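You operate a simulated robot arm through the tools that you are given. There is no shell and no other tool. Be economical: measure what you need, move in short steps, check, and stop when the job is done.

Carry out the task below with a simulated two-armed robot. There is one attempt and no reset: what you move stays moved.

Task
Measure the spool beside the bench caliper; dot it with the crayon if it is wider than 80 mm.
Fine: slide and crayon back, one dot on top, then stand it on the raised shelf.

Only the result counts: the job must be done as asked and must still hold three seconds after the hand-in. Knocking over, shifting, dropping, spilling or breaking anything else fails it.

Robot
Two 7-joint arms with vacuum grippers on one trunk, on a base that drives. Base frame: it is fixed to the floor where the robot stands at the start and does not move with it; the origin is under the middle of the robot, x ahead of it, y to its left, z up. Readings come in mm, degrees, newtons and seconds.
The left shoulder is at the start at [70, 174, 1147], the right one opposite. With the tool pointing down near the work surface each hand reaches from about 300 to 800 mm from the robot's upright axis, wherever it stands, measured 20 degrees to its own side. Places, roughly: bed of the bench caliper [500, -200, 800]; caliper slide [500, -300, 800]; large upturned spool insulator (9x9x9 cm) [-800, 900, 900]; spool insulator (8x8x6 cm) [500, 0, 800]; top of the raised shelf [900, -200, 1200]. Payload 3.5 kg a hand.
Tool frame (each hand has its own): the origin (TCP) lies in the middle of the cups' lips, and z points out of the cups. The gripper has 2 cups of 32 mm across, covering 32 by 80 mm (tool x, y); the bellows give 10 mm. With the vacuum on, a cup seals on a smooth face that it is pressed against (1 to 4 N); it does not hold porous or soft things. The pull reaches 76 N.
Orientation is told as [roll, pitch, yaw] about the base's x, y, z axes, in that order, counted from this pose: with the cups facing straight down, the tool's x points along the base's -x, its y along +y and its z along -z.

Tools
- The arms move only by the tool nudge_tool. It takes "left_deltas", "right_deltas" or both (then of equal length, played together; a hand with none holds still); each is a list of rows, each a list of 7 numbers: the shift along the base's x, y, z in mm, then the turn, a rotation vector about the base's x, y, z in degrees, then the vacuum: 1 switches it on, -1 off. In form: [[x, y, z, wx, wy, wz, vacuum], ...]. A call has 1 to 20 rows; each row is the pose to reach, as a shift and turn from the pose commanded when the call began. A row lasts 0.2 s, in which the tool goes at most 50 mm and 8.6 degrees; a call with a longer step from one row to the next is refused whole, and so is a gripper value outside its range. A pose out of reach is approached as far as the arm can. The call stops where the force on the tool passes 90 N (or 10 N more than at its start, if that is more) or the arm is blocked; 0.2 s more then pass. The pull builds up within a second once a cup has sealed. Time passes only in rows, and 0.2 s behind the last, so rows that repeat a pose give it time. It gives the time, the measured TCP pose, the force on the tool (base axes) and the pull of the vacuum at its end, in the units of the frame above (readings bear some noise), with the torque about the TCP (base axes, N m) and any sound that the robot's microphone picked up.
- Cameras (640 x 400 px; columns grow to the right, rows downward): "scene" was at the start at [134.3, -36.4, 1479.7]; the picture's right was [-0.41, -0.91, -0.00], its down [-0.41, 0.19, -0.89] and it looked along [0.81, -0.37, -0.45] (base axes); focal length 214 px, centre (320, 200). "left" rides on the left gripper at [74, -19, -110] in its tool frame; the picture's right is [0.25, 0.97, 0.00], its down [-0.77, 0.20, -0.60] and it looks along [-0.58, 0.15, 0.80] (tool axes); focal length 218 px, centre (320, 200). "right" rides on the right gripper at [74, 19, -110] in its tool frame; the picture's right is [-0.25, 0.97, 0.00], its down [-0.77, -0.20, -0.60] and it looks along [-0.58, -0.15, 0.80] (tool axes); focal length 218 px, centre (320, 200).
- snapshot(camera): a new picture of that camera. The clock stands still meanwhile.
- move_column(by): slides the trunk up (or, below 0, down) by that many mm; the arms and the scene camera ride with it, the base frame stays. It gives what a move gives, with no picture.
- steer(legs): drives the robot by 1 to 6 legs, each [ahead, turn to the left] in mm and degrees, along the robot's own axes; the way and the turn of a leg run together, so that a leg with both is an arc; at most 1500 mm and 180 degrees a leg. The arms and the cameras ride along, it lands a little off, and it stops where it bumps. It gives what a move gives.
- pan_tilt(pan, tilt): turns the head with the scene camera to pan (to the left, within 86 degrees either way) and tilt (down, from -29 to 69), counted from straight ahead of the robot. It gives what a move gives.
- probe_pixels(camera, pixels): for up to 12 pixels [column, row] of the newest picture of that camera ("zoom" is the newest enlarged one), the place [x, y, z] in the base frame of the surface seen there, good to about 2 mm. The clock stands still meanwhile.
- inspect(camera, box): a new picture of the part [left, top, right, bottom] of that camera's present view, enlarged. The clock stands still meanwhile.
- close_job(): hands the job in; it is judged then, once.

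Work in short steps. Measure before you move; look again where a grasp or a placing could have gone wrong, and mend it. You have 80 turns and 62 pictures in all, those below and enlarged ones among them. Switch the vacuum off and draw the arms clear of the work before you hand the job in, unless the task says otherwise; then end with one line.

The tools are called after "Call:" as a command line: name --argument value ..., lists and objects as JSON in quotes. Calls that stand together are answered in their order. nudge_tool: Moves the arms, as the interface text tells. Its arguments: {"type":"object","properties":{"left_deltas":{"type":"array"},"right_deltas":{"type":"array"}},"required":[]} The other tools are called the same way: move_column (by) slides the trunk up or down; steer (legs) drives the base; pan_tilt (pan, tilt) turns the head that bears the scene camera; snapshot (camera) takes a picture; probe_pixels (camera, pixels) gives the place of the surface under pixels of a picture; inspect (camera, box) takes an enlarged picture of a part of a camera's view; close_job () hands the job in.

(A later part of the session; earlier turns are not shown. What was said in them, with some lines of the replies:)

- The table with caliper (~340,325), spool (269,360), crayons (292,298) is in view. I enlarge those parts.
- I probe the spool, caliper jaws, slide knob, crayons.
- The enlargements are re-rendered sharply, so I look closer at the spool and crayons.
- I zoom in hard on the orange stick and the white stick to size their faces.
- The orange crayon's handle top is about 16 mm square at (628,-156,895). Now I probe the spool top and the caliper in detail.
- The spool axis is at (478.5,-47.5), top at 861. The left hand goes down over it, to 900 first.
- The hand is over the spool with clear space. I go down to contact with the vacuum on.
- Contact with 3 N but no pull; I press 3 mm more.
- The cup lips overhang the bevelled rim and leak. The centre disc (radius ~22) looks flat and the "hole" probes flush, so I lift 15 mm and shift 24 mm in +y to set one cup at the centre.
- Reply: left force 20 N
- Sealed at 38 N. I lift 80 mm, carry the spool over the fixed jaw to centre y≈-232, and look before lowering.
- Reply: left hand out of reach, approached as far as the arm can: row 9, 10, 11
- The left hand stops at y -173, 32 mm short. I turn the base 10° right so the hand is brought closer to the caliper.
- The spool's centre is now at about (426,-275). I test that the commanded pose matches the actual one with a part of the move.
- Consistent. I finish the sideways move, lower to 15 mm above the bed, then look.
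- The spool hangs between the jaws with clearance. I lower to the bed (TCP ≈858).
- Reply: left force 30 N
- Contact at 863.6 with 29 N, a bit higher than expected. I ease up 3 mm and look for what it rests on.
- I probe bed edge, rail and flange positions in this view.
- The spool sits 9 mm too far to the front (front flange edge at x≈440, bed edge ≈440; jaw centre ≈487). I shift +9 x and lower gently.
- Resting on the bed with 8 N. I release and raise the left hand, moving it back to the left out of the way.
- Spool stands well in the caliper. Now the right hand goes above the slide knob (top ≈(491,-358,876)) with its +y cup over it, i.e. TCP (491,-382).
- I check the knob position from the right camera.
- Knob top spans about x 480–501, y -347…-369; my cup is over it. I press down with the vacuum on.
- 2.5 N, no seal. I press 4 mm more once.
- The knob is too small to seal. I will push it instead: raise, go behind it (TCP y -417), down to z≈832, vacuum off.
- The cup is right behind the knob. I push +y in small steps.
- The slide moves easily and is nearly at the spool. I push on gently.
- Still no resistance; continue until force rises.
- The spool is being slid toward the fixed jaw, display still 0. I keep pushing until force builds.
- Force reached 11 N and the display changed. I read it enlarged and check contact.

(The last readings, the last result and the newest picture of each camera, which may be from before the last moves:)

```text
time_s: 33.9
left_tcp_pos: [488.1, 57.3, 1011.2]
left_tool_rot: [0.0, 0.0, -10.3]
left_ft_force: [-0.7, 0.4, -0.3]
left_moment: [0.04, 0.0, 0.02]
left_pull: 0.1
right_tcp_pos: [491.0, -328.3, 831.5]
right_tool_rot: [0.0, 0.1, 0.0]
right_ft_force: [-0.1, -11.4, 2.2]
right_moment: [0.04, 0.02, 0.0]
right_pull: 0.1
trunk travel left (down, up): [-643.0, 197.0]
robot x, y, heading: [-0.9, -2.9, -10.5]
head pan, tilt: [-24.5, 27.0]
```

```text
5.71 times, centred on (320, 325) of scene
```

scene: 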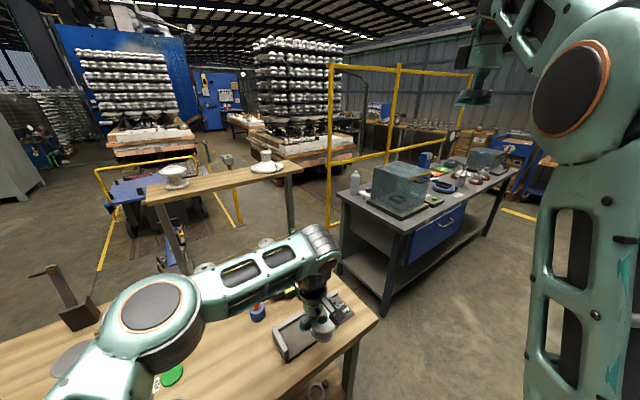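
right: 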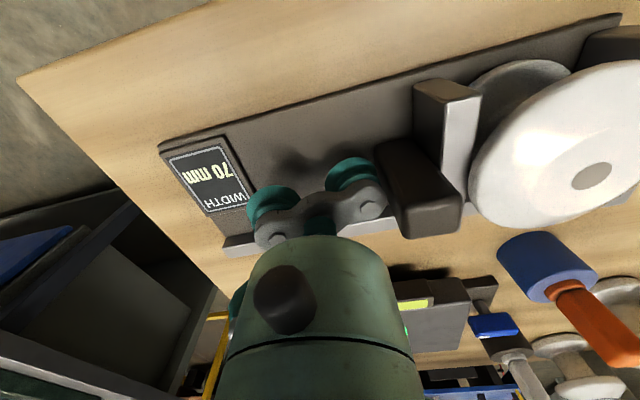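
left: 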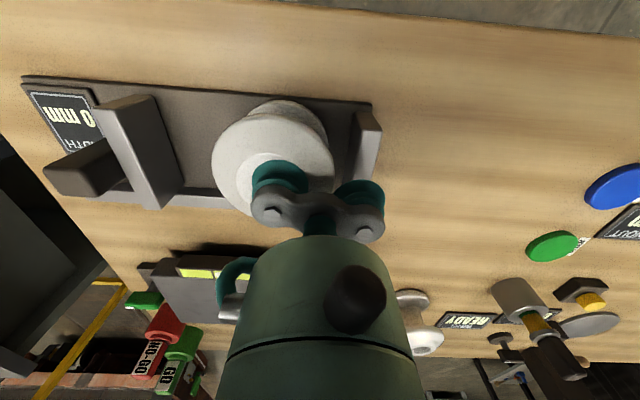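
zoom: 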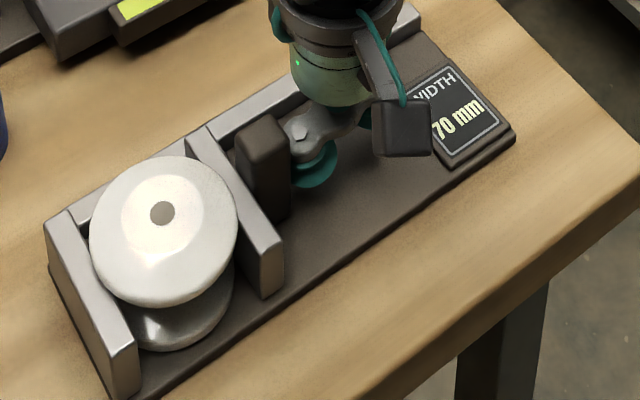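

It reads 70 mm. To verify jaws really clamp the widest part, I probe flange edges and jaw tops in this view.

Call:
probe_pixels --camera "zoom" --pixels '[[92, 235], [95, 250], [236, 215], [233, 240], [163, 160], [150, 302], [162, 212], [80, 260], [245, 220], [140, 340], [228, 300], [120, 300]]'

Call:
nudge_tool --right_deltas '[[0, 2, 0, 0, 0, 0, -1], [0, 2, 0, 0, 0, 0, -1]]'

Call:
inspect --camera "scene" --box '[280, 290, 360, 360]'

```text
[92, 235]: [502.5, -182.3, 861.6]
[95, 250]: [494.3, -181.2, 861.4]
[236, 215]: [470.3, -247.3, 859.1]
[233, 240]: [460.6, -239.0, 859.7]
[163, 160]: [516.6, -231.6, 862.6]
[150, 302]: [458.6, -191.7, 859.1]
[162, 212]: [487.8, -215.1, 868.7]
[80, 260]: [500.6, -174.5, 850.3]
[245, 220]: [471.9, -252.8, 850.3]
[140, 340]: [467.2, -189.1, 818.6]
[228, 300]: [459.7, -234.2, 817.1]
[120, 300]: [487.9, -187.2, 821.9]
```

```text
time_s: 34.5
left_tcp_pos: [488.0, 56.0, 1010.7]
left_tool_rot: [0.0, -0.1, -10.3]
left_ft_force: [-0.2, 0.2, 0.6]
left_moment: [0.02, 0.03, 0.03]
left_pull: 0.0
right_tcp_pos: [490.5, -328.0, 830.9]
right_tool_rot: [-0.1, 0.1, -0.2]
right_ft_force: [0.9, -26.4, 3.7]
right_moment: [0.08, -0.01, 0.0]
right_pull: 0.1
trunk travel left (down, up): [-643.0, 197.0]
robot x, y, heading: [-0.4, 1.3, -10.3]
head pan, tilt: [-24.5, 27.0]
```

```text
5.71 times, centred on (320, 325) of scene
```

zoom: 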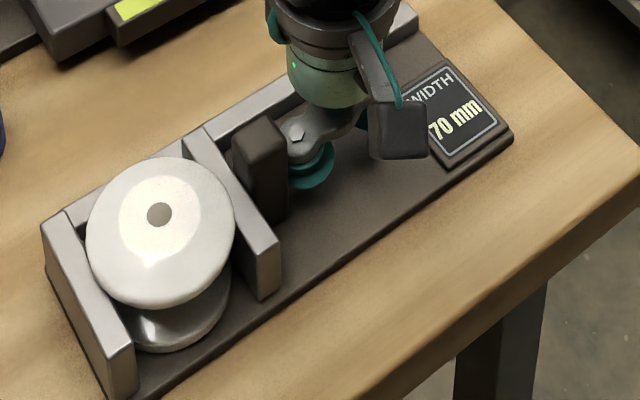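

Clamped at 26 N and it still reads 70 mm; probed diameter ≈72. So it is not wider than 80: no dot, the crayon stays. Right hand backs off and rises clear.

Call:
nudge_tool --right_deltas '[[0, -5, 0, 0, 0, 0, -1], [0, -12, 0, 0, 0, 0, -1], [0, -12, 30, 0, 0, 0, -1], [0, -12, 75, 0, 0, 0, -1], [0, -40, 105, 0, 0, 0, -1], [0, -85, 120, 0, 0, 0, -1], [0, -125, 140, 0, 0, 0, -1]]'

Call:
nudge_tool --left_deltas '[[1, -40, 0, 0, 0, 0, -1], [2, -80, 0, 0, 0, 0, -1], [3, -120, 0, 0, 0, 0, -1], [4, -160, 0, 0, 0, 0, -1], [5, -200, 0, 0, 0, 0, -1], [5, -230, 0, 0, 0, 0, -1], [5, -248, 0, 0, 0, 0, -1], [5, -248, -45, 0, 0, 0, -1], [5, -248, -90, 0, 0, 0, -1], [5, -248, -110, 0, 0, 0, -1], [5, -248, -110, 0, 0, 0, -1]]'

Call:
inspect --camera "scene" --box '[260, 270, 380, 360]'

```text
time_s: 36.1
left_tcp_pos: [486.7, 57.5, 1011.3]
left_tool_rot: [-0.2, -0.1, -10.2]
left_ft_force: [0.5, 0.2, 0.0]
left_moment: [-0.01, 0.0, 0.01]
left_pull: 0.1
right_tcp_pos: [489.4, -449.2, 970.9]
right_tool_rot: [0.0, 0.0, 0.0]
right_ft_force: [0.3, 0.1, 0.2]
right_moment: [0.03, -0.02, 0.0]
right_pull: 0.1
trunk travel left (down, up): [-643.0, 197.0]
robot x, y, heading: [0.8, 4.9, -10.2]
head pan, tilt: [-24.5, 27.0]
```

```text
time_s: 38.5
left_tcp_pos: [500.0, -187.4, 903.0]
left_tool_rot: [-0.7, 0.2, -9.3]
left_ft_force: [-0.2, -0.4, -0.9]
left_moment: [0.03, 0.01, -0.02]
left_pull: 0.0
right_tcp_pos: [490.7, -449.5, 970.1]
right_tool_rot: [0.0, 0.0, 0.0]
right_ft_force: [1.3, -0.3, -0.1]
right_moment: [0.03, 0.03, 0.0]
right_pull: 0.1
trunk travel left (down, up): [-643.0, 197.0]
robot x, y, heading: [1.9, -1.8, -10.5]
head pan, tilt: [-24.5, 27.0]
```

```text
4.44 times, centred on (320, 315) of scene
```

zoom: 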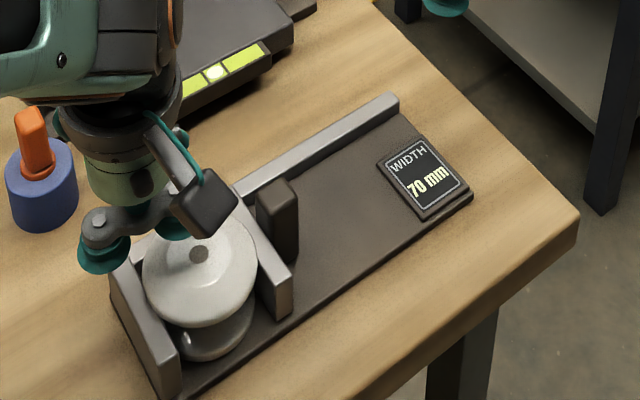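

The cup is about (8,4) mm off the spool centre (487.5,-215). I correct while still above.

Call:
nudge_tool --left_deltas '[[-8, -4, -10, 0, 0, 0, -1], [-8, -4, -20, 0, 0, 0, -1], [-8, -4, -20, 0, 0, 0, -1]]'

```text
time_s: 39.3
left_tcp_pos: [489.8, -192.0, 880.7]
left_tool_rot: [-0.2, 0.0, -9.8]
left_ft_force: [0.3, -0.8, 0.2]
left_moment: [0.01, -0.02, -0.04]
left_pull: 0.1
right_tcp_pos: [489.6, -448.3, 970.4]
right_tool_rot: [-0.1, 0.0, 0.0]
right_ft_force: [-0.4, 0.4, 0.3]
right_moment: [-0.03, 0.02, -0.06]
right_pull: 0.0
trunk travel left (down, up): [-643.0, 197.0]
robot x, y, heading: [-0.2, 1.9, -10.2]
head pan, tilt: [-24.5, 27.0]
```

Now centred. I press down with the vacuum on to TCP ≈860.

Call:
nudge_tool --left_deltas '[[1, 0, -8, 0, 0, 0, 1], [1, 0, -12, 0, 0, 0, 1], [1, 0, -15, 0, 0, 0, 1], [1, 0, -17, 0, 0, 0, 1], [1, 0, -17, 0, 0, 0, 1], [1, 0, -17, 0, 0, 0, 1], [1, 0, -17, 0, 0, 0, 1], [1, 0, -17, 0, 0, 0, 1]]'

```text
time_s: 41.1
left_tcp_pos: [486.9, -193.5, 864.2]
left_tool_rot: [-0.2, 0.1, -10.3]
left_ft_force: [7.4, 3.1, 18.6]
left_moment: [-1.06, 0.22, 0.11]
left_pull: 38.2
right_tcp_pos: [488.7, -447.2, 970.8]
right_tool_rot: [-0.1, 0.1, 0.1]
right_ft_force: [-0.9, 0.0, 0.5]
right_moment: [0.01, 0.0, 0.0]
right_pull: 0.0
trunk travel left (down, up): [-643.0, 197.0]
robot x, y, heading: [1.9, -3.1, -10.3]
head pan, tilt: [-24.5, 27.0]
```

Sealed. I lift straight up slowly, then carry it left of the caliper so the right hand has room.

Call:
nudge_tool --left_deltas '[[0, 0, 5, 0, 0, 0, 1], [0, 0, 12, 0, 0, 0, 1], [0, 0, 25, 0, 0, 0, 1], [0, 0, 45, 0, 0, 0, 1], [0, 0, 75, 0, 0, 0, 1], [0, 0, 105, 0, 0, 0, 1], [0, 0, 130, 0, 0, 0, 1], [0, 35, 150, 0, 0, 0, 1], [0, 75, 170, 0, 0, 0, 1], [0, 115, 190, 0, 0, 0, 1], [0, 155, 200, 0, 0, 0, 1], [0, 195, 200, 0, 0, 0, 1], [0, 235, 200, 0, 0, 0, 1]]'

Call:
snapshot --camera "scene"

```text
time_s: 43.9
left_tcp_pos: [488.2, 42.1, 1064.3]
left_tool_rot: [-0.2, 0.0, -10.3]
left_ft_force: [0.4, 0.6, -4.2]
left_moment: [-0.8, 0.12, 0.0]
left_pull: 37.6
right_tcp_pos: [490.8, -447.3, 972.6]
right_tool_rot: [0.0, 0.0, 0.1]
right_ft_force: [-0.1, 0.9, 0.9]
right_moment: [-0.01, 0.01, 0.02]
right_pull: 0.0
trunk travel left (down, up): [-643.0, 197.0]
robot x, y, heading: [-1.0, -1.4, -10.3]
head pan, tilt: [-24.5, 27.0]
```

```text
22 pictures are left
```

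scene: 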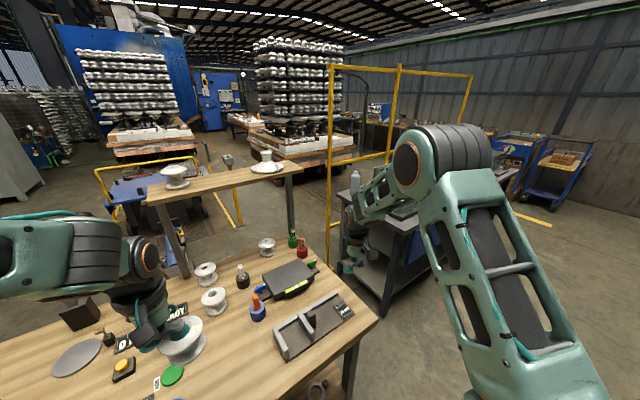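

The slide stays put at mid-bed. I bring the right hand above the gap between the jaws (487,-216), turning it -90° about z so its cups lie along x.

Call:
nudge_tool --right_deltas '[[0, 21, 0, 0, 0, -8, -1], [0, 42, 0, 0, 0, -16, -1], [0, 63, 0, 0, 0, -24, -1], [0, 84, 0, 0, 0, -32, -1], [0, 105, 0, 0, 0, -40, -1], [0, 126, 0, 0, 0, -48, -1], [0, 147, 0, 0, 0, -56, -1], [-1, 168, 0, 0, 0, -64, -1], [-2, 189, 0, 0, 0, -72, -1], [-3, 210, 0, 0, 0, -80, -1], [-3, 231, 0, 0, 0, -88, -1], [-3, 232, 0, 0, 0, -90, -1], [-3, 232, -40, 0, 0, -90, -1], [-3, 232, -70, 0, 0, -90, -1], [-3, 232, -70, 0, 0, -90, -1]]'

Call:
inspect --camera "scene" --box '[250, 250, 370, 360]'

Call:
snapshot --camera "right"

```text
time_s: 47.1
left_tcp_pos: [488.0, 39.2, 1064.4]
left_tool_rot: [-0.1, 0.0, -10.3]
left_ft_force: [0.2, 0.3, -3.5]
left_moment: [-0.81, 0.15, 0.0]
left_pull: 38.1
right_tcp_pos: [485.9, -217.2, 903.8]
right_tool_rot: [0.1, 0.0, -90.2]
right_ft_force: [-1.1, 0.0, 0.6]
right_moment: [-0.03, 0.0, -0.01]
right_pull: 0.0
trunk travel left (down, up): [-643.0, 197.0]
robot x, y, heading: [0.3, -2.1, -10.1]
head pan, tilt: [-24.5, 27.0]
```

```text
3.64 times, centred on (310, 305) of scene
```

zoom: 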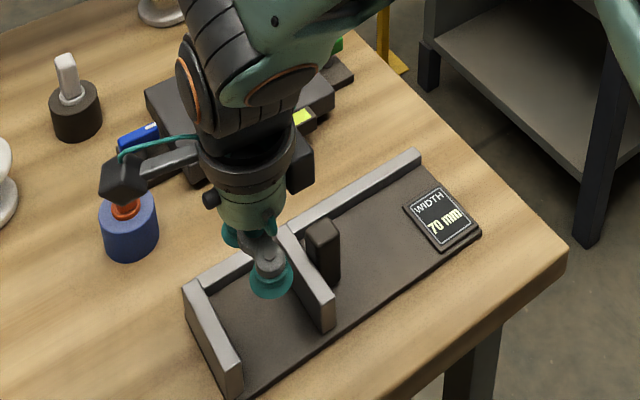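

```text
20 pictures are left
```

right: 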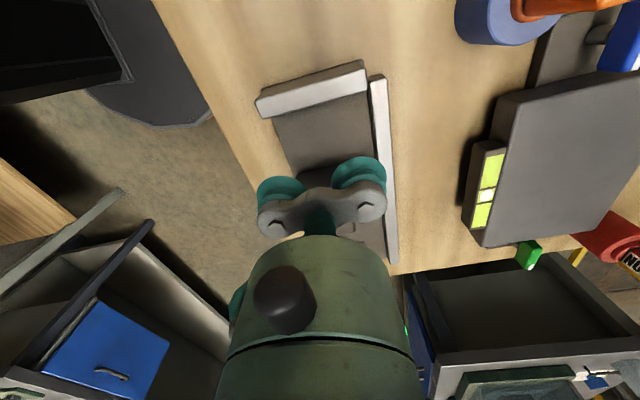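

The cups hang between the jaws. I lower to z≈837 and push -y in steps.

Call:
nudge_tool --right_deltas '[[0, 2, -30, 0, 0, 0, -1], [0, 2, -55, 0, 0, 0, -1], [0, 2, -67, 0, 0, 0, -1], [0, 2, -67, 0, 0, 0, -1]]'

Call:
inspect --camera "scene" --box '[250, 250, 370, 360]'

```text
time_s: 48.1
left_tcp_pos: [487.9, 39.0, 1063.2]
left_tool_rot: [-0.2, -0.1, -10.2]
left_ft_force: [0.9, -0.1, -4.2]
left_moment: [-0.84, 0.19, 0.0]
left_pull: 37.5
right_tcp_pos: [486.9, -214.6, 833.4]
right_tool_rot: [0.1, 0.0, -90.0]
right_ft_force: [0.1, 0.0, 0.8]
right_moment: [0.02, 0.0, -0.03]
right_pull: 0.0
trunk travel left (down, up): [-643.0, 197.0]
robot x, y, heading: [0.4, 4.1, -10.4]
head pan, tilt: [-24.5, 27.0]
```

```text
3.64 times, centred on (310, 305) of scene
```

zoom: 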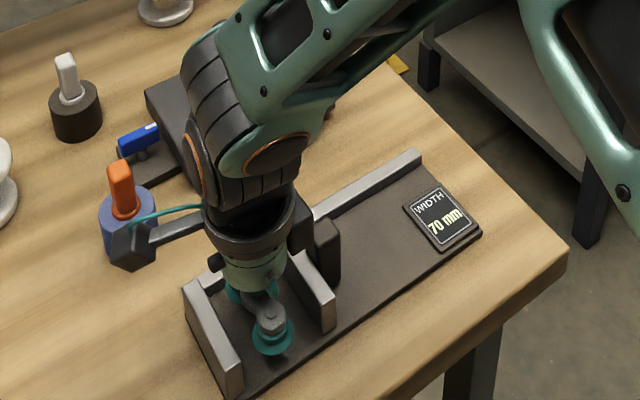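

I push the slide back -y; first to TCP y≈-303.

Call:
nudge_tool --right_deltas '[[0, -10, 0, 0, 0, 0, -1], [0, -20, 0, 0, 0, 0, -1], [0, -30, 0, 0, 0, 0, -1], [0, -40, 0, 0, 0, 0, -1], [0, -50, 0, 0, 0, 0, -1], [0, -60, 0, 0, 0, 0, -1], [0, -70, 0, 0, 0, 0, -1], [0, -80, 0, 0, 0, 0, -1], [0, -88, 0, 0, 0, 0, -1], [0, -88, 0, 0, 0, 0, -1]]'

Call:
inspect --camera "scene" --box '[270, 260, 370, 350]'

```text
time_s: 50.3
left_tcp_pos: [487.9, 39.1, 1064.3]
left_tool_rot: [-0.2, 0.0, -10.2]
left_ft_force: [-0.4, -0.2, -3.9]
left_moment: [-0.79, 0.14, 0.0]
left_pull: 37.8
right_tcp_pos: [487.6, -302.8, 835.1]
right_tool_rot: [-0.1, 0.1, -90.0]
right_ft_force: [-0.5, -0.4, -0.1]
right_moment: [-0.01, 0.01, 0.03]
right_pull: 0.1
trunk travel left (down, up): [-643.0, 197.0]
robot x, y, heading: [-1.6, 2.2, -10.1]
head pan, tilt: [-24.5, 27.0]
```

```text
4.44 times, centred on (320, 305) of scene
```

zoom: 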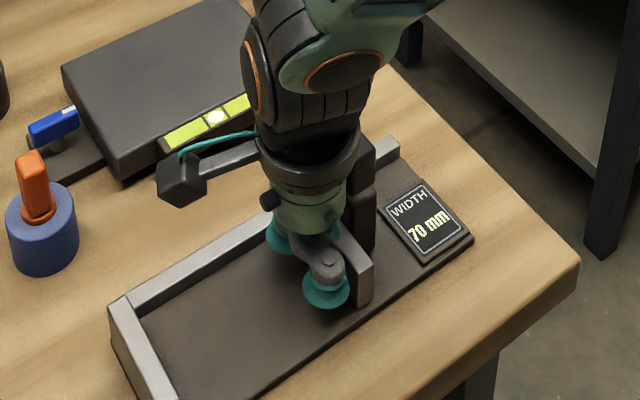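

Display holds 70. I probe the slide jaw's top to know how far it is from home (-334 at its front top).

Call:
probe_pixels --camera "zoom" --pixels '[[365, 268], [355, 252], [360, 260], [347, 238]]'

Call:
nudge_tool --right_deltas '[[0, -3, 0, 0, 0, 0, -1], [0, -6, 0, 0, 0, 0, -1], [0, -8, 0, 0, 0, 0, -1], [0, -8, 0, 0, 0, 0, -1]]'

```text
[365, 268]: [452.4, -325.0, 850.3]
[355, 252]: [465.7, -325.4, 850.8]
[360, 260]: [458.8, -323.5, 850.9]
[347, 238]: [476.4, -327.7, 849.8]
```

```text
time_s: 51.3
left_tcp_pos: [488.8, 38.3, 1063.5]
left_tool_rot: [-0.2, 0.0, -10.3]
left_ft_force: [0.4, -0.1, -4.9]
left_moment: [-0.8, 0.16, 0.03]
left_pull: 37.5
right_tcp_pos: [488.1, -312.8, 835.6]
right_tool_rot: [-0.1, 0.0, -90.1]
right_ft_force: [0.0, 1.1, -0.3]
right_moment: [-0.02, 0.01, 0.02]
right_pull: 0.1
trunk travel left (down, up): [-643.0, 197.0]
robot x, y, heading: [-1.5, -1.5, -10.2]
head pan, tilt: [-24.5, 27.0]
```

Now near home. I nudge 3 mm more to feel whether there's an end stop.

Call:
nudge_tool --right_deltas '[[0, -1, 0, 0, 0, 0, -1], [0, -2, 0, 0, 0, 0, -1], [0, -2, 0, 0, 0, 0, -1]]'

Call:
inspect --camera "scene" --box '[310, 280, 370, 340]'

```text
time_s: 52.1
left_tcp_pos: [488.6, 38.9, 1063.2]
left_tool_rot: [-0.1, -0.1, -10.3]
left_ft_force: [-0.3, 0.7, -3.2]
left_moment: [-0.79, 0.17, -0.02]
left_pull: 37.8
right_tcp_pos: [488.5, -313.9, 836.3]
right_tool_rot: [0.1, 0.1, -90.0]
right_ft_force: [-1.0, 0.9, -0.5]
right_moment: [-0.03, -0.02, 0.03]
right_pull: 0.1
trunk travel left (down, up): [-643.0, 197.0]
robot x, y, heading: [-0.7, 2.6, -10.2]
head pan, tilt: [-24.5, 27.0]
```

```text
6.67 times, centred on (340, 310) of scene
```

zoom: 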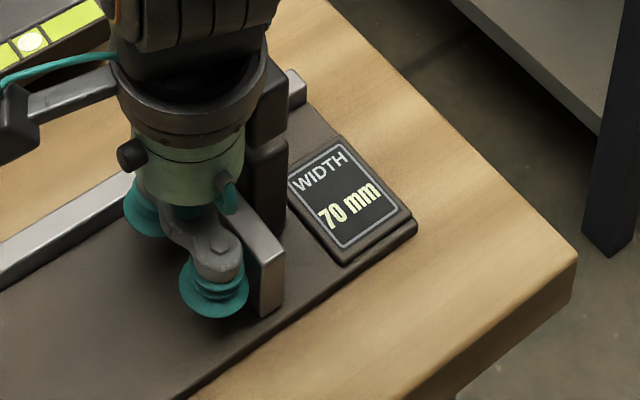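

Call:
probe_pixels --camera "zoom" --pixels '[[268, 240], [262, 228], [275, 250], [256, 216]]'

Call:
nudge_tool --right_deltas '[[0, -1, 0, 0, 0, 0, -1], [0, -2, 0, 0, 0, 0, -1], [0, -2, 0, 0, 0, 0, -1]]'

```text
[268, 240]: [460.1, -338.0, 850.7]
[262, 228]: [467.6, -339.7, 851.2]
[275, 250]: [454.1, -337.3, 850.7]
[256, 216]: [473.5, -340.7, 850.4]
```

```text
time_s: 52.9
left_tcp_pos: [488.0, 39.1, 1063.2]
left_tool_rot: [0.0, 0.0, -10.3]
left_ft_force: [0.0, 0.0, -4.1]
left_moment: [-0.78, 0.2, -0.04]
left_pull: 37.9
right_tcp_pos: [487.1, -315.0, 835.7]
right_tool_rot: [-0.1, 0.0, -90.0]
right_ft_force: [0.5, 0.2, 0.6]
right_moment: [0.02, 0.02, 0.02]
right_pull: 0.2
trunk travel left (down, up): [-643.0, 197.0]
robot x, y, heading: [-2.4, 1.5, -10.3]
head pan, tilt: [-24.5, 27.0]
```

I back off and raise the right hand to compare the slide's place with the start picture.

Call:
nudge_tool --right_deltas '[[0, 15, 0, 0, 0, 0, -1], [0, 15, 40, 0, 0, 0, -1], [0, 15, 85, 0, 0, 0, -1], [0, 15, 130, 0, 0, 0, -1], [0, -30, 140, 0, 0, 0, -1], [0, -75, 150, 0, 0, 0, -1], [0, -120, 160, 0, 0, 0, -1], [0, -160, 170, 0, 0, 0, -1]]'

Call:
inspect --camera "scene" --box '[270, 260, 370, 360]'

Call:
probe_pixels --camera "zoom" --pixels '[[320, 170], [340, 170], [330, 165], [330, 180], [360, 240], [340, 210], [350, 250], [310, 160]]'

```text
time_s: 54.7
left_tcp_pos: [488.7, 36.7, 1063.0]
left_tool_rot: [-0.1, 0.0, -10.3]
left_ft_force: [-0.2, 0.9, -3.1]
left_moment: [-0.76, 0.17, 0.01]
left_pull: 37.8
right_tcp_pos: [486.3, -476.9, 1005.2]
right_tool_rot: [0.0, 0.1, -90.0]
right_ft_force: [0.1, 1.3, 0.2]
right_moment: [0.02, 0.04, 0.02]
right_pull: 0.0
trunk travel left (down, up): [-643.0, 197.0]
robot x, y, heading: [0.9, 4.1, -10.5]
head pan, tilt: [-24.5, 27.0]
```

```text
4.00 times, centred on (320, 310) of scene
```

zoom: 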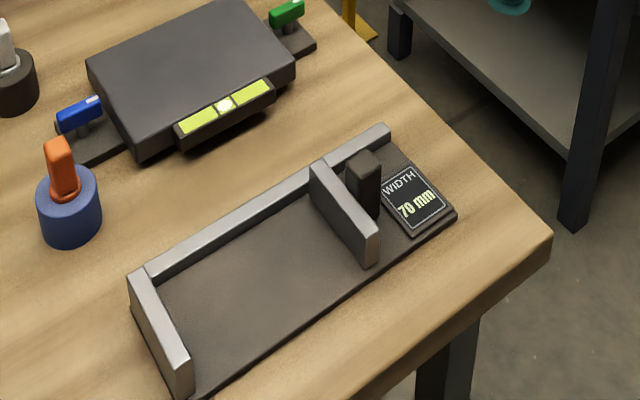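

```text
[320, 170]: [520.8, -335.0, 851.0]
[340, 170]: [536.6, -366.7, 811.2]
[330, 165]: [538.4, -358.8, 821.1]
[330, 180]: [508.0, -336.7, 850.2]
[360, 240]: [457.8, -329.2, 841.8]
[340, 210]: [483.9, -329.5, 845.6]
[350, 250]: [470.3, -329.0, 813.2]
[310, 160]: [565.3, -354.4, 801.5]
```

I compare the knob's top corners with the original readings (-349.5 left, -353.7 centre, -367.8 right).

Call:
probe_pixels --camera "zoom" --pixels '[[349, 159], [361, 163], [380, 158], [364, 180], [364, 195], [372, 190]]'

Call:
inspect --camera "scene" --box '[60, 130, 310, 280]'

Call:
probe_pixels --camera "zoom" --pixels '[[240, 160], [420, 115], [320, 130], [500, 90], [290, 120], [460, 100], [510, 85], [610, 95], [225, 180], [330, 160], [380, 130], [300, 150]]'

```text
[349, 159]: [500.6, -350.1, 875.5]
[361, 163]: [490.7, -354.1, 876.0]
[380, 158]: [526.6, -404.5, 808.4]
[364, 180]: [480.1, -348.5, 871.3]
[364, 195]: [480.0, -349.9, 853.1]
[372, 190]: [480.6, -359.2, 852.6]
```

```text
2.56 times, centred on (185, 205) of scene
```

zoom: 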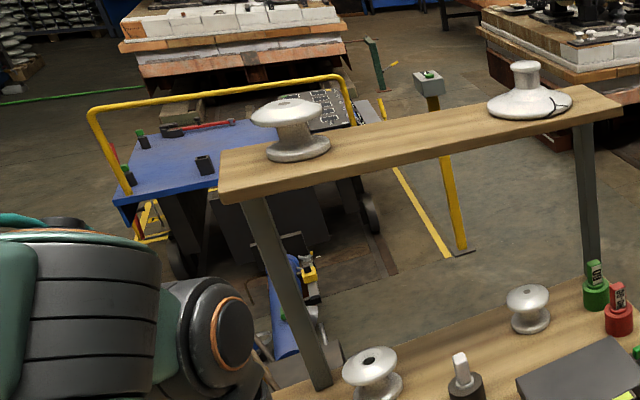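

```text
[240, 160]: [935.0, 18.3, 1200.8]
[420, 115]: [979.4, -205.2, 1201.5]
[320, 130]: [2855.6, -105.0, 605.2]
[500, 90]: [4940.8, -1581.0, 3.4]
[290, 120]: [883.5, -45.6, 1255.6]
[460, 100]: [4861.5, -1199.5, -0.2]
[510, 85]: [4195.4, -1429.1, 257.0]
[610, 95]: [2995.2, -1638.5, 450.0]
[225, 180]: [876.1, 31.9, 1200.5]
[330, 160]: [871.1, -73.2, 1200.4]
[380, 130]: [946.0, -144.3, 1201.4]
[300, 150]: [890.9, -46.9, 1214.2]
```

Slide is home within 1 mm (350.1/354.1 vs 349.5/353.7). The shelf top is z≈1201, x 865–985, free between y≈-95 and -300; target (915,-195). I raise both hands high and look down to check base clearance to the table.

Call:
nudge_tool --left_deltas '[[0, 0, 40, 0, 0, 0, 1], [0, 0, 80, 0, 0, 0, 1], [0, 0, 120, 0, 0, 0, 1], [0, 0, 160, 0, 0, 0, 1], [0, 0, 200, 0, 0, 0, 1], [0, 0, 240, 0, 0, 0, 1], [0, 0, 270, 0, 0, 0, 1], [0, 0, 270, 0, 0, 0, 1], [0, 0, 270, 0, 0, 0, 1]]' --right_deltas '[[-10, -5, 45, 0, 0, 8, -1], [-20, -10, 90, 0, 0, 16, -1], [-30, -15, 135, 0, 0, 24, -1], [-40, -20, 180, 0, 0, 32, -1], [-50, -25, 225, 0, 0, 40, -1], [-60, -30, 270, 0, 0, 48, -1], [-80, -30, 310, 0, 0, 56, -1], [-100, -30, 350, 0, 0, 64, -1], [-120, -30, 390, 0, 0, 72, -1]]'

Call:
pan_tilt --pan 0 --tilt 65

Call:
snapshot --camera "scene"

```text
time_s: 56.8
left_tcp_pos: [486.8, 37.9, 1336.9]
left_tool_rot: [0.0, 0.0, -10.2]
left_ft_force: [-0.5, 0.4, -3.6]
left_moment: [-0.8, 0.17, 0.01]
left_pull: 38.1
right_tcp_pos: [371.2, -505.3, 1394.5]
right_tool_rot: [-0.3, -1.1, -19.3]
right_ft_force: [19.2, -14.9, -46.6]
right_moment: [-0.37, -0.48, 0.02]
right_pull: 0.0
trunk travel left (down, up): [-643.0, 197.0]
robot x, y, heading: [-1.4, -2.0, -10.0]
head pan, tilt: [-24.5, 27.0]
stopped in row 9 (right hand): the force on the tool passed its limit at 154 N (the readings are from after the stop); the commanded pose is now the measured one
```

```text
time_s: 57.8
left_tcp_pos: [487.0, 40.2, 1335.6]
left_tool_rot: [-0.1, 0.0, -10.2]
left_ft_force: [0.8, -0.4, -4.2]
left_moment: [-0.79, 0.15, 0.05]
left_pull: 38.2
right_tcp_pos: [372.4, -504.9, 1393.7]
right_tool_rot: [-0.4, -1.0, -19.2]
right_ft_force: [30.1, -12.9, -66.6]
right_moment: [-1.53, -0.38, -0.59]
right_pull: 0.1
trunk travel left (down, up): [-643.0, 197.0]
robot x, y, heading: [4.5, -0.9, -10.2]
head pan, tilt: [0.0, 65.0]
```

```text
14 pictures are left
```

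scene: 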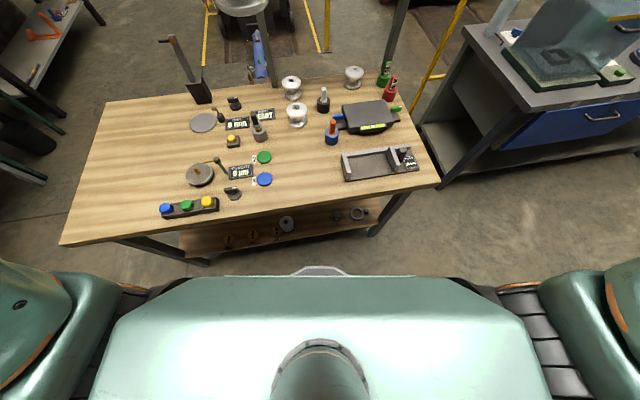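

The right hand bumped the robot's own arm above it, so I lower it 60 mm and forward. I also probe the table's front edge and lower shelf.

Call:
nudge_tool --right_deltas '[[10, 0, -20, 0, 0, 0, -1], [30, 0, -50, 0, 0, 0, -1], [50, 0, -80, 0, 0, 0, -1], [50, 0, -80, 0, 0, 0, -1]]'

Call:
probe_pixels --camera "scene" --pixels '[[80, 240], [430, 185], [300, 208], [290, 232], [200, 258], [370, 232], [320, 240], [230, 255], [320, 262], [360, 255]]'

```text
time_s: 58.8
left_tcp_pos: [485.4, 41.8, 1336.0]
left_tool_rot: [-0.2, 0.0, -10.2]
left_ft_force: [-0.1, -0.8, -3.7]
left_moment: [-0.82, 0.18, 0.0]
left_pull: 37.4
right_tcp_pos: [419.8, -505.3, 1313.9]
right_tool_rot: [-0.3, -0.9, -19.3]
right_ft_force: [-0.6, -0.3, -0.2]
right_moment: [0.02, 0.0, 0.0]
right_pull: 0.0
trunk travel left (down, up): [-643.0, 197.0]
robot x, y, heading: [0.8, -4.3, -10.4]
head pan, tilt: [0.0, 65.0]
```

```text
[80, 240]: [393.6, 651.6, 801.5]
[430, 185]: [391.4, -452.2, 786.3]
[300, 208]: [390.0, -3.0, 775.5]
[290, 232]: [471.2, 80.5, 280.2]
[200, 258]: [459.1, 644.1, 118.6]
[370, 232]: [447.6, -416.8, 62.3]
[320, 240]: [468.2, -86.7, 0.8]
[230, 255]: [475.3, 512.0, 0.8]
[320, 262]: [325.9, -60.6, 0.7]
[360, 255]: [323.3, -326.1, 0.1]
```

Table edge is at x=390, the lower shelf front at x≈471. Target is ~930 mm from the axis, so I turn 20° right and go ahead 80 mm first.

Call:
steer --legs '[[0, -20], [80, 0]]'

Call:
snapshot --camera "scene"

```text
time_s: 61.0
left_tcp_pos: [535.2, -170.9, 1338.4]
left_tool_rot: [-0.1, 0.0, -30.6]
left_ft_force: [1.2, 0.3, -4.2]
left_moment: [-0.72, 0.4, 0.0]
left_pull: 37.1
right_tcp_pos: [282.8, -659.6, 1315.4]
right_tool_rot: [-0.2, -1.0, -39.7]
right_ft_force: [-0.3, -0.1, 0.1]
right_moment: [-0.01, -0.02, 0.02]
right_pull: 0.0
trunk travel left (down, up): [-643.0, 197.0]
robot x, y, heading: [69.8, -40.2, -30.3]
head pan, tilt: [0.0, 65.0]
```

```text
13 pictures are left
```

scene: 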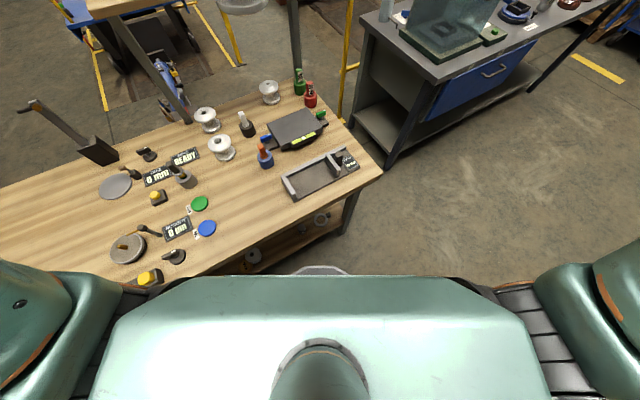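

No bump. Now I go 55 mm further ahead and raise the column 190 mm so the arm can reach far at shelf height.

Call:
steer --legs '[[55, 0]]'

Call:
move_column --by 190

Call:
pan_tilt --pan 22 --tilt 28

Call:
snapshot --camera "scene"

```text
time_s: 61.9
left_tcp_pos: [579.7, -196.9, 1338.5]
left_tool_rot: [-0.2, -0.2, -30.6]
left_ft_force: [-1.2, -0.2, -3.7]
left_moment: [-0.7, 0.42, -0.01]
left_pull: 38.0
right_tcp_pos: [328.0, -684.6, 1317.1]
right_tool_rot: [-0.2, -1.2, -39.7]
right_ft_force: [-0.4, 0.7, -0.6]
right_moment: [-0.02, -0.03, 0.0]
right_pull: 0.0
trunk travel left (down, up): [-643.0, 197.0]
robot x, y, heading: [114.5, -68.0, -30.3]
head pan, tilt: [0.0, 65.0]
```

```text
time_s: 64.0
left_tcp_pos: [585.9, -198.6, 1526.0]
left_tool_rot: [-0.2, 0.0, -30.7]
left_ft_force: [-0.4, 0.3, -3.3]
left_moment: [-0.7, 0.45, 0.02]
left_pull: 37.4
right_tcp_pos: [333.7, -687.9, 1504.5]
right_tool_rot: [-0.4, -0.7, -39.7]
right_ft_force: [-0.5, 0.1, -1.0]
right_moment: [0.03, 0.01, -0.01]
right_pull: 0.1
trunk travel left (down, up): [-833.0, 7.0]
robot x, y, heading: [114.8, -66.3, -30.6]
head pan, tilt: [0.0, 65.0]
```

```text
time_s: 65.0
left_tcp_pos: [584.8, -199.8, 1526.6]
left_tool_rot: [-0.1, 0.0, -30.6]
left_ft_force: [-1.0, 0.4, -3.6]
left_moment: [-0.71, 0.45, 0.0]
left_pull: 37.9
right_tcp_pos: [334.2, -688.1, 1503.2]
right_tool_rot: [-0.2, -0.9, -39.7]
right_ft_force: [-0.1, -1.2, 0.4]
right_moment: [-0.02, -0.01, 0.02]
right_pull: 0.1
trunk travel left (down, up): [-833.0, 7.0]
robot x, y, heading: [117.0, -69.3, -30.5]
head pan, tilt: [22.0, 28.0]
```

```text
12 pictures are left
```

scene: 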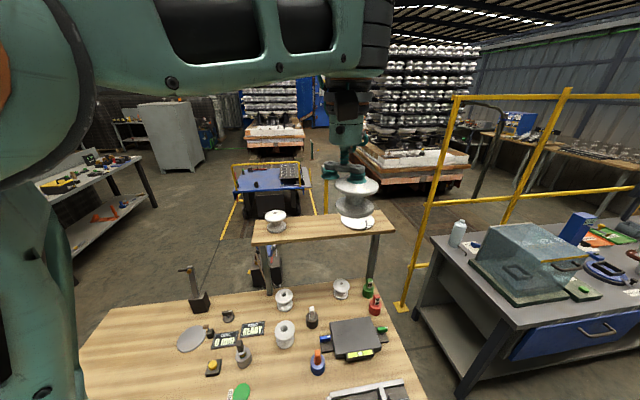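

I probe the shelf edges and objects on it to choose the spot.

Call:
probe_pixels --camera "scene" --pixels '[[258, 240], [380, 228], [310, 228], [310, 238], [310, 217], [275, 215], [286, 228], [341, 222], [345, 226], [357, 228], [374, 223], [330, 225]]'

```text
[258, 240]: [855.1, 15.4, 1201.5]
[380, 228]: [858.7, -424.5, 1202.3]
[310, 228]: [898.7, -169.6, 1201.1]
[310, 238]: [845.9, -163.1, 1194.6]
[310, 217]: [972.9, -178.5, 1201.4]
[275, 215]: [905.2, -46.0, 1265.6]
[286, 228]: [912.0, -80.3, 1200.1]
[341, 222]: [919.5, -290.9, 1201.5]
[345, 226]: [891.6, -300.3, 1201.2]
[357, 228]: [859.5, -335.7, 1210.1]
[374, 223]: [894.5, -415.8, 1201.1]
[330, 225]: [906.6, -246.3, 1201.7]
```

Shelf spans x 848–980; target spool centre (908,-185). I extend the left hand there, turning +60° so the TCP sits nearer the robot, ending at z≈1366.

Call:
nudge_tool --left_deltas '[[39, 4.4, -20, 0, 0, 7.5, 1], [78, 8.8, -40, 0, 0, 15, 1], [117, 13.2, -60, 0, 0, 22.5, 1], [156, 17.6, -80, 0, 0, 30, 1], [195, 22, -100, 0, 0, 37.5, 1], [234, 26.4, -120, 0, 0, 45, 1], [273, 31, -140, 0, 0, 52.5, 1], [311, 35, -160, 0, 0, 60, 1], [311, 35, -160, 0, 0, 60, 1], [311, 35, -160, 0, 0, 60, 1]]'

Call:
snapshot --camera "scene"

```text
time_s: 67.2
left_tcp_pos: [895.7, -163.8, 1368.8]
left_tool_rot: [-0.1, -0.1, 29.4]
left_ft_force: [0.4, 0.1, -4.4]
left_moment: [-0.7, -0.37, -0.02]
left_pull: 37.8
right_tcp_pos: [330.0, -689.7, 1505.0]
right_tool_rot: [-0.1, -1.0, -39.7]
right_ft_force: [0.5, 0.4, 0.4]
right_moment: [0.02, -0.01, 0.01]
right_pull: 0.0
trunk travel left (down, up): [-833.0, 7.0]
robot x, y, heading: [116.2, -67.6, -30.8]
head pan, tilt: [22.0, 28.0]
```

```text
11 pictures are left
```

scene: 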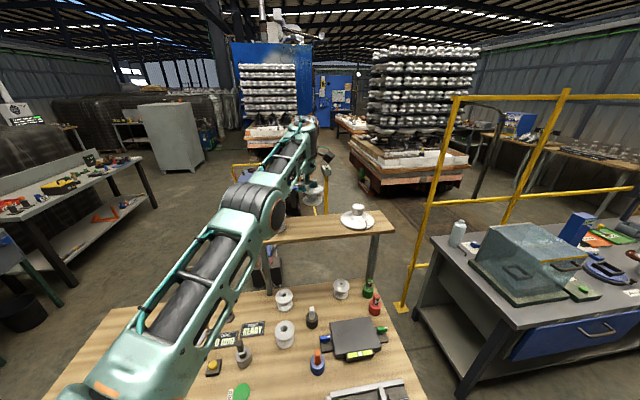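

Reached. I check arm clearance to the shelf and the spool on it.

Call:
inspect --camera "scene" --box '[230, 130, 400, 260]'

Call:
snapshot --camera "left"

Call:
probe_pixels --camera "zoom" --pixels '[[150, 340], [170, 250], [60, 280], [200, 150], [290, 300], [320, 245], [130, 380]]'

```text
3.08 times, centred on (315, 195) of scene
```

zoom: 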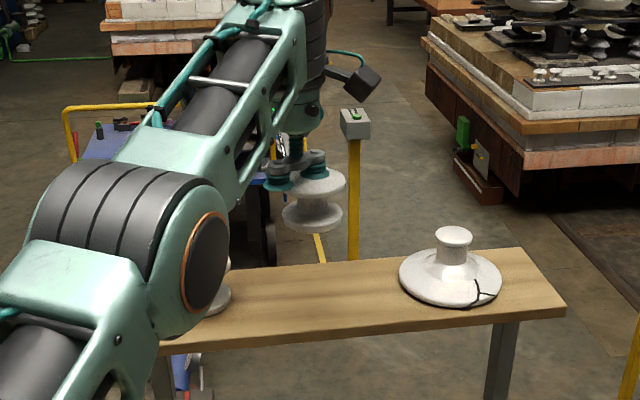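

```text
9 pictures are left
```

left: 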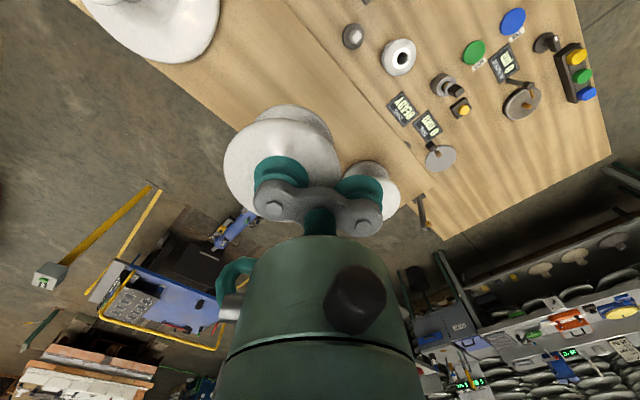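

```text
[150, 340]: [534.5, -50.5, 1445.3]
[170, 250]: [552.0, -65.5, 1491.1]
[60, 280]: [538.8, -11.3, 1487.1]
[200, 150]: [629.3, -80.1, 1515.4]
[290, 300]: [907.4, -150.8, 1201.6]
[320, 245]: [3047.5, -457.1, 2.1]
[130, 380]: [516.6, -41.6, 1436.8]
```

The elbow is at z≈1440, well clear. I lower to 1268, then slowly.

Call:
nudge_tool --left_deltas '[[0, 0, -30, 0, 0, 0, 1], [0, 0, -60, 0, 0, 0, 1], [0, 0, -85, 0, 0, 0, 1], [0, 0, -98, 0, 0, 0, 1], [0, 0, -103, 0, 0, 0, 1], [0, 0, -103, 0, 0, 0, 1]]'

Call:
inspect --camera "scene" --box '[260, 150, 390, 250]'

```text
time_s: 68.6
left_tcp_pos: [896.1, -164.8, 1264.0]
left_tool_rot: [-0.1, 0.0, 29.4]
left_ft_force: [-0.2, -1.0, -4.7]
left_moment: [-0.72, -0.35, 0.02]
left_pull: 37.7
right_tcp_pos: [333.1, -688.5, 1504.8]
right_tool_rot: [-0.3, -0.9, -39.7]
right_ft_force: [-0.4, -0.2, 0.9]
right_moment: [-0.04, 0.01, -0.04]
right_pull: 0.0
trunk travel left (down, up): [-833.0, 7.0]
robot x, y, heading: [112.5, -67.4, -30.7]
head pan, tilt: [22.0, 28.0]
```

```text
4.00 times, centred on (325, 200) of scene
```

zoom: 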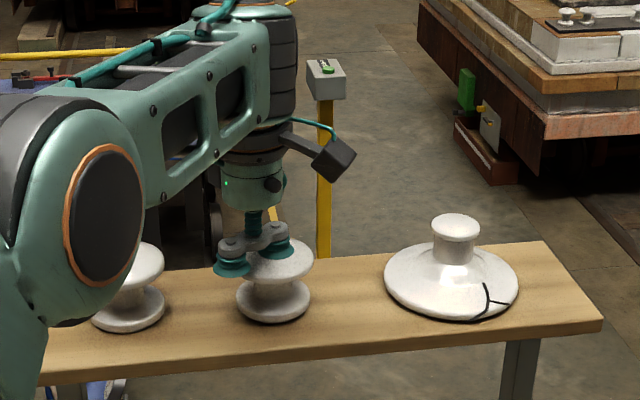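

Just above the shelf, mid-depth, clear of both neighbours. I lower in 2 mm steps to contact.

Call:
nudge_tool --left_deltas '[[0, 0, -3, 0, 0, 0, 1], [0, 0, -6, 0, 0, 0, 1], [0, 0, -8, 0, 0, 0, 1], [0, 0, -8, 0, 0, 0, 1]]'

```text
time_s: 69.6
left_tcp_pos: [895.2, -163.3, 1258.1]
left_tool_rot: [-0.5, -0.4, 29.3]
left_ft_force: [11.4, 0.2, 25.9]
left_moment: [-0.92, -0.65, 0.06]
left_pull: 38.0
right_tcp_pos: [330.9, -688.1, 1504.7]
right_tool_rot: [-0.3, -1.0, -39.7]
right_ft_force: [-0.2, 0.7, 0.3]
right_moment: [-0.02, 0.01, 0.01]
right_pull: 0.0
trunk travel left (down, up): [-833.0, 7.0]
robot x, y, heading: [114.6, -67.8, -30.7]
head pan, tilt: [22.0, 28.0]
```

Firm contact. I ease 2 mm, release, wait, and lift straight up.

Call:
nudge_tool --left_deltas '[[0, 0, 2, 0, 0, 0, 1], [0, 0, 2, 0, 0, 0, -1], [0, 0, 2, 0, 0, 0, -1], [0, 0, 2, 0, 0, 0, -1], [0, 0, 2, 0, 0, 0, -1], [0, 0, 6, 0, 0, 0, -1], [0, 0, 15, 0, 0, 0, -1], [0, 0, 40, 0, 0, 0, -1], [0, 0, 85, 0, 0, 0, -1], [0, 0, 130, 0, 0, 0, -1], [0, 0, 170, 0, 0, 0, -1], [-45, 0, 190, 0, 0, 0, -1], [-90, 0, 200, 0, 0, 0, -1], [-135, 0, 200, 0, 0, 0, -1], [-180, 0, 200, 0, 0, 0, -1], [-225, 0, 200, 0, 0, 0, -1], [-270, 0, 200, 0, 0, 0, -1]]'

Call:
inspect --camera "scene" --box '[230, 150, 410, 280]'

```text
time_s: 73.2
left_tcp_pos: [621.9, -162.9, 1454.2]
left_tool_rot: [-0.3, -0.1, 29.5]
left_ft_force: [-0.2, 0.2, 0.1]
left_moment: [-0.02, -0.03, 0.01]
left_pull: 0.0
left hand out of reach, approached as far as the arm can: row 11
right_tcp_pos: [331.1, -686.5, 1505.4]
right_tool_rot: [-0.4, -0.9, -39.6]
right_ft_force: [0.3, -1.2, -0.2]
right_moment: [-0.03, -0.06, 0.03]
right_pull: 0.1
trunk travel left (down, up): [-833.0, 7.0]
robot x, y, heading: [116.2, -71.5, -30.4]
head pan, tilt: [22.0, 28.0]
```

```text
3.08 times, centred on (320, 215) of scene
```

zoom: 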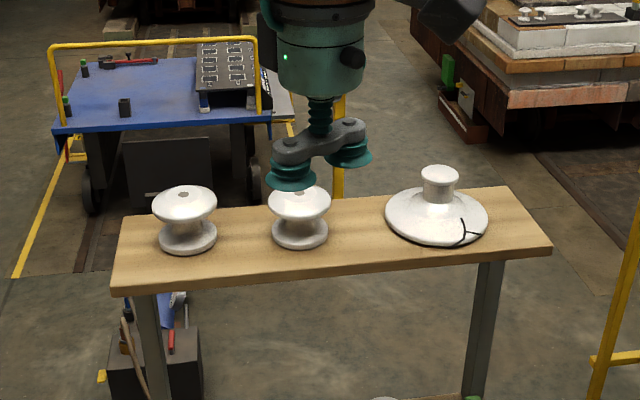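

The spool stands upright on the shelf between its neighbours, both hands are clear with the vacuum off, the slide is home and the crayon was never moved. I hand in.

Call:
close_job

```text
The job is handed in.
```

The spool measured 70 mm on the caliper, so I left it undotted. The slide is back within about 1 mm of its start, the crayon was never moved, and the spool stands on the raised shelf. I took the shelf step to apply even without a dot.
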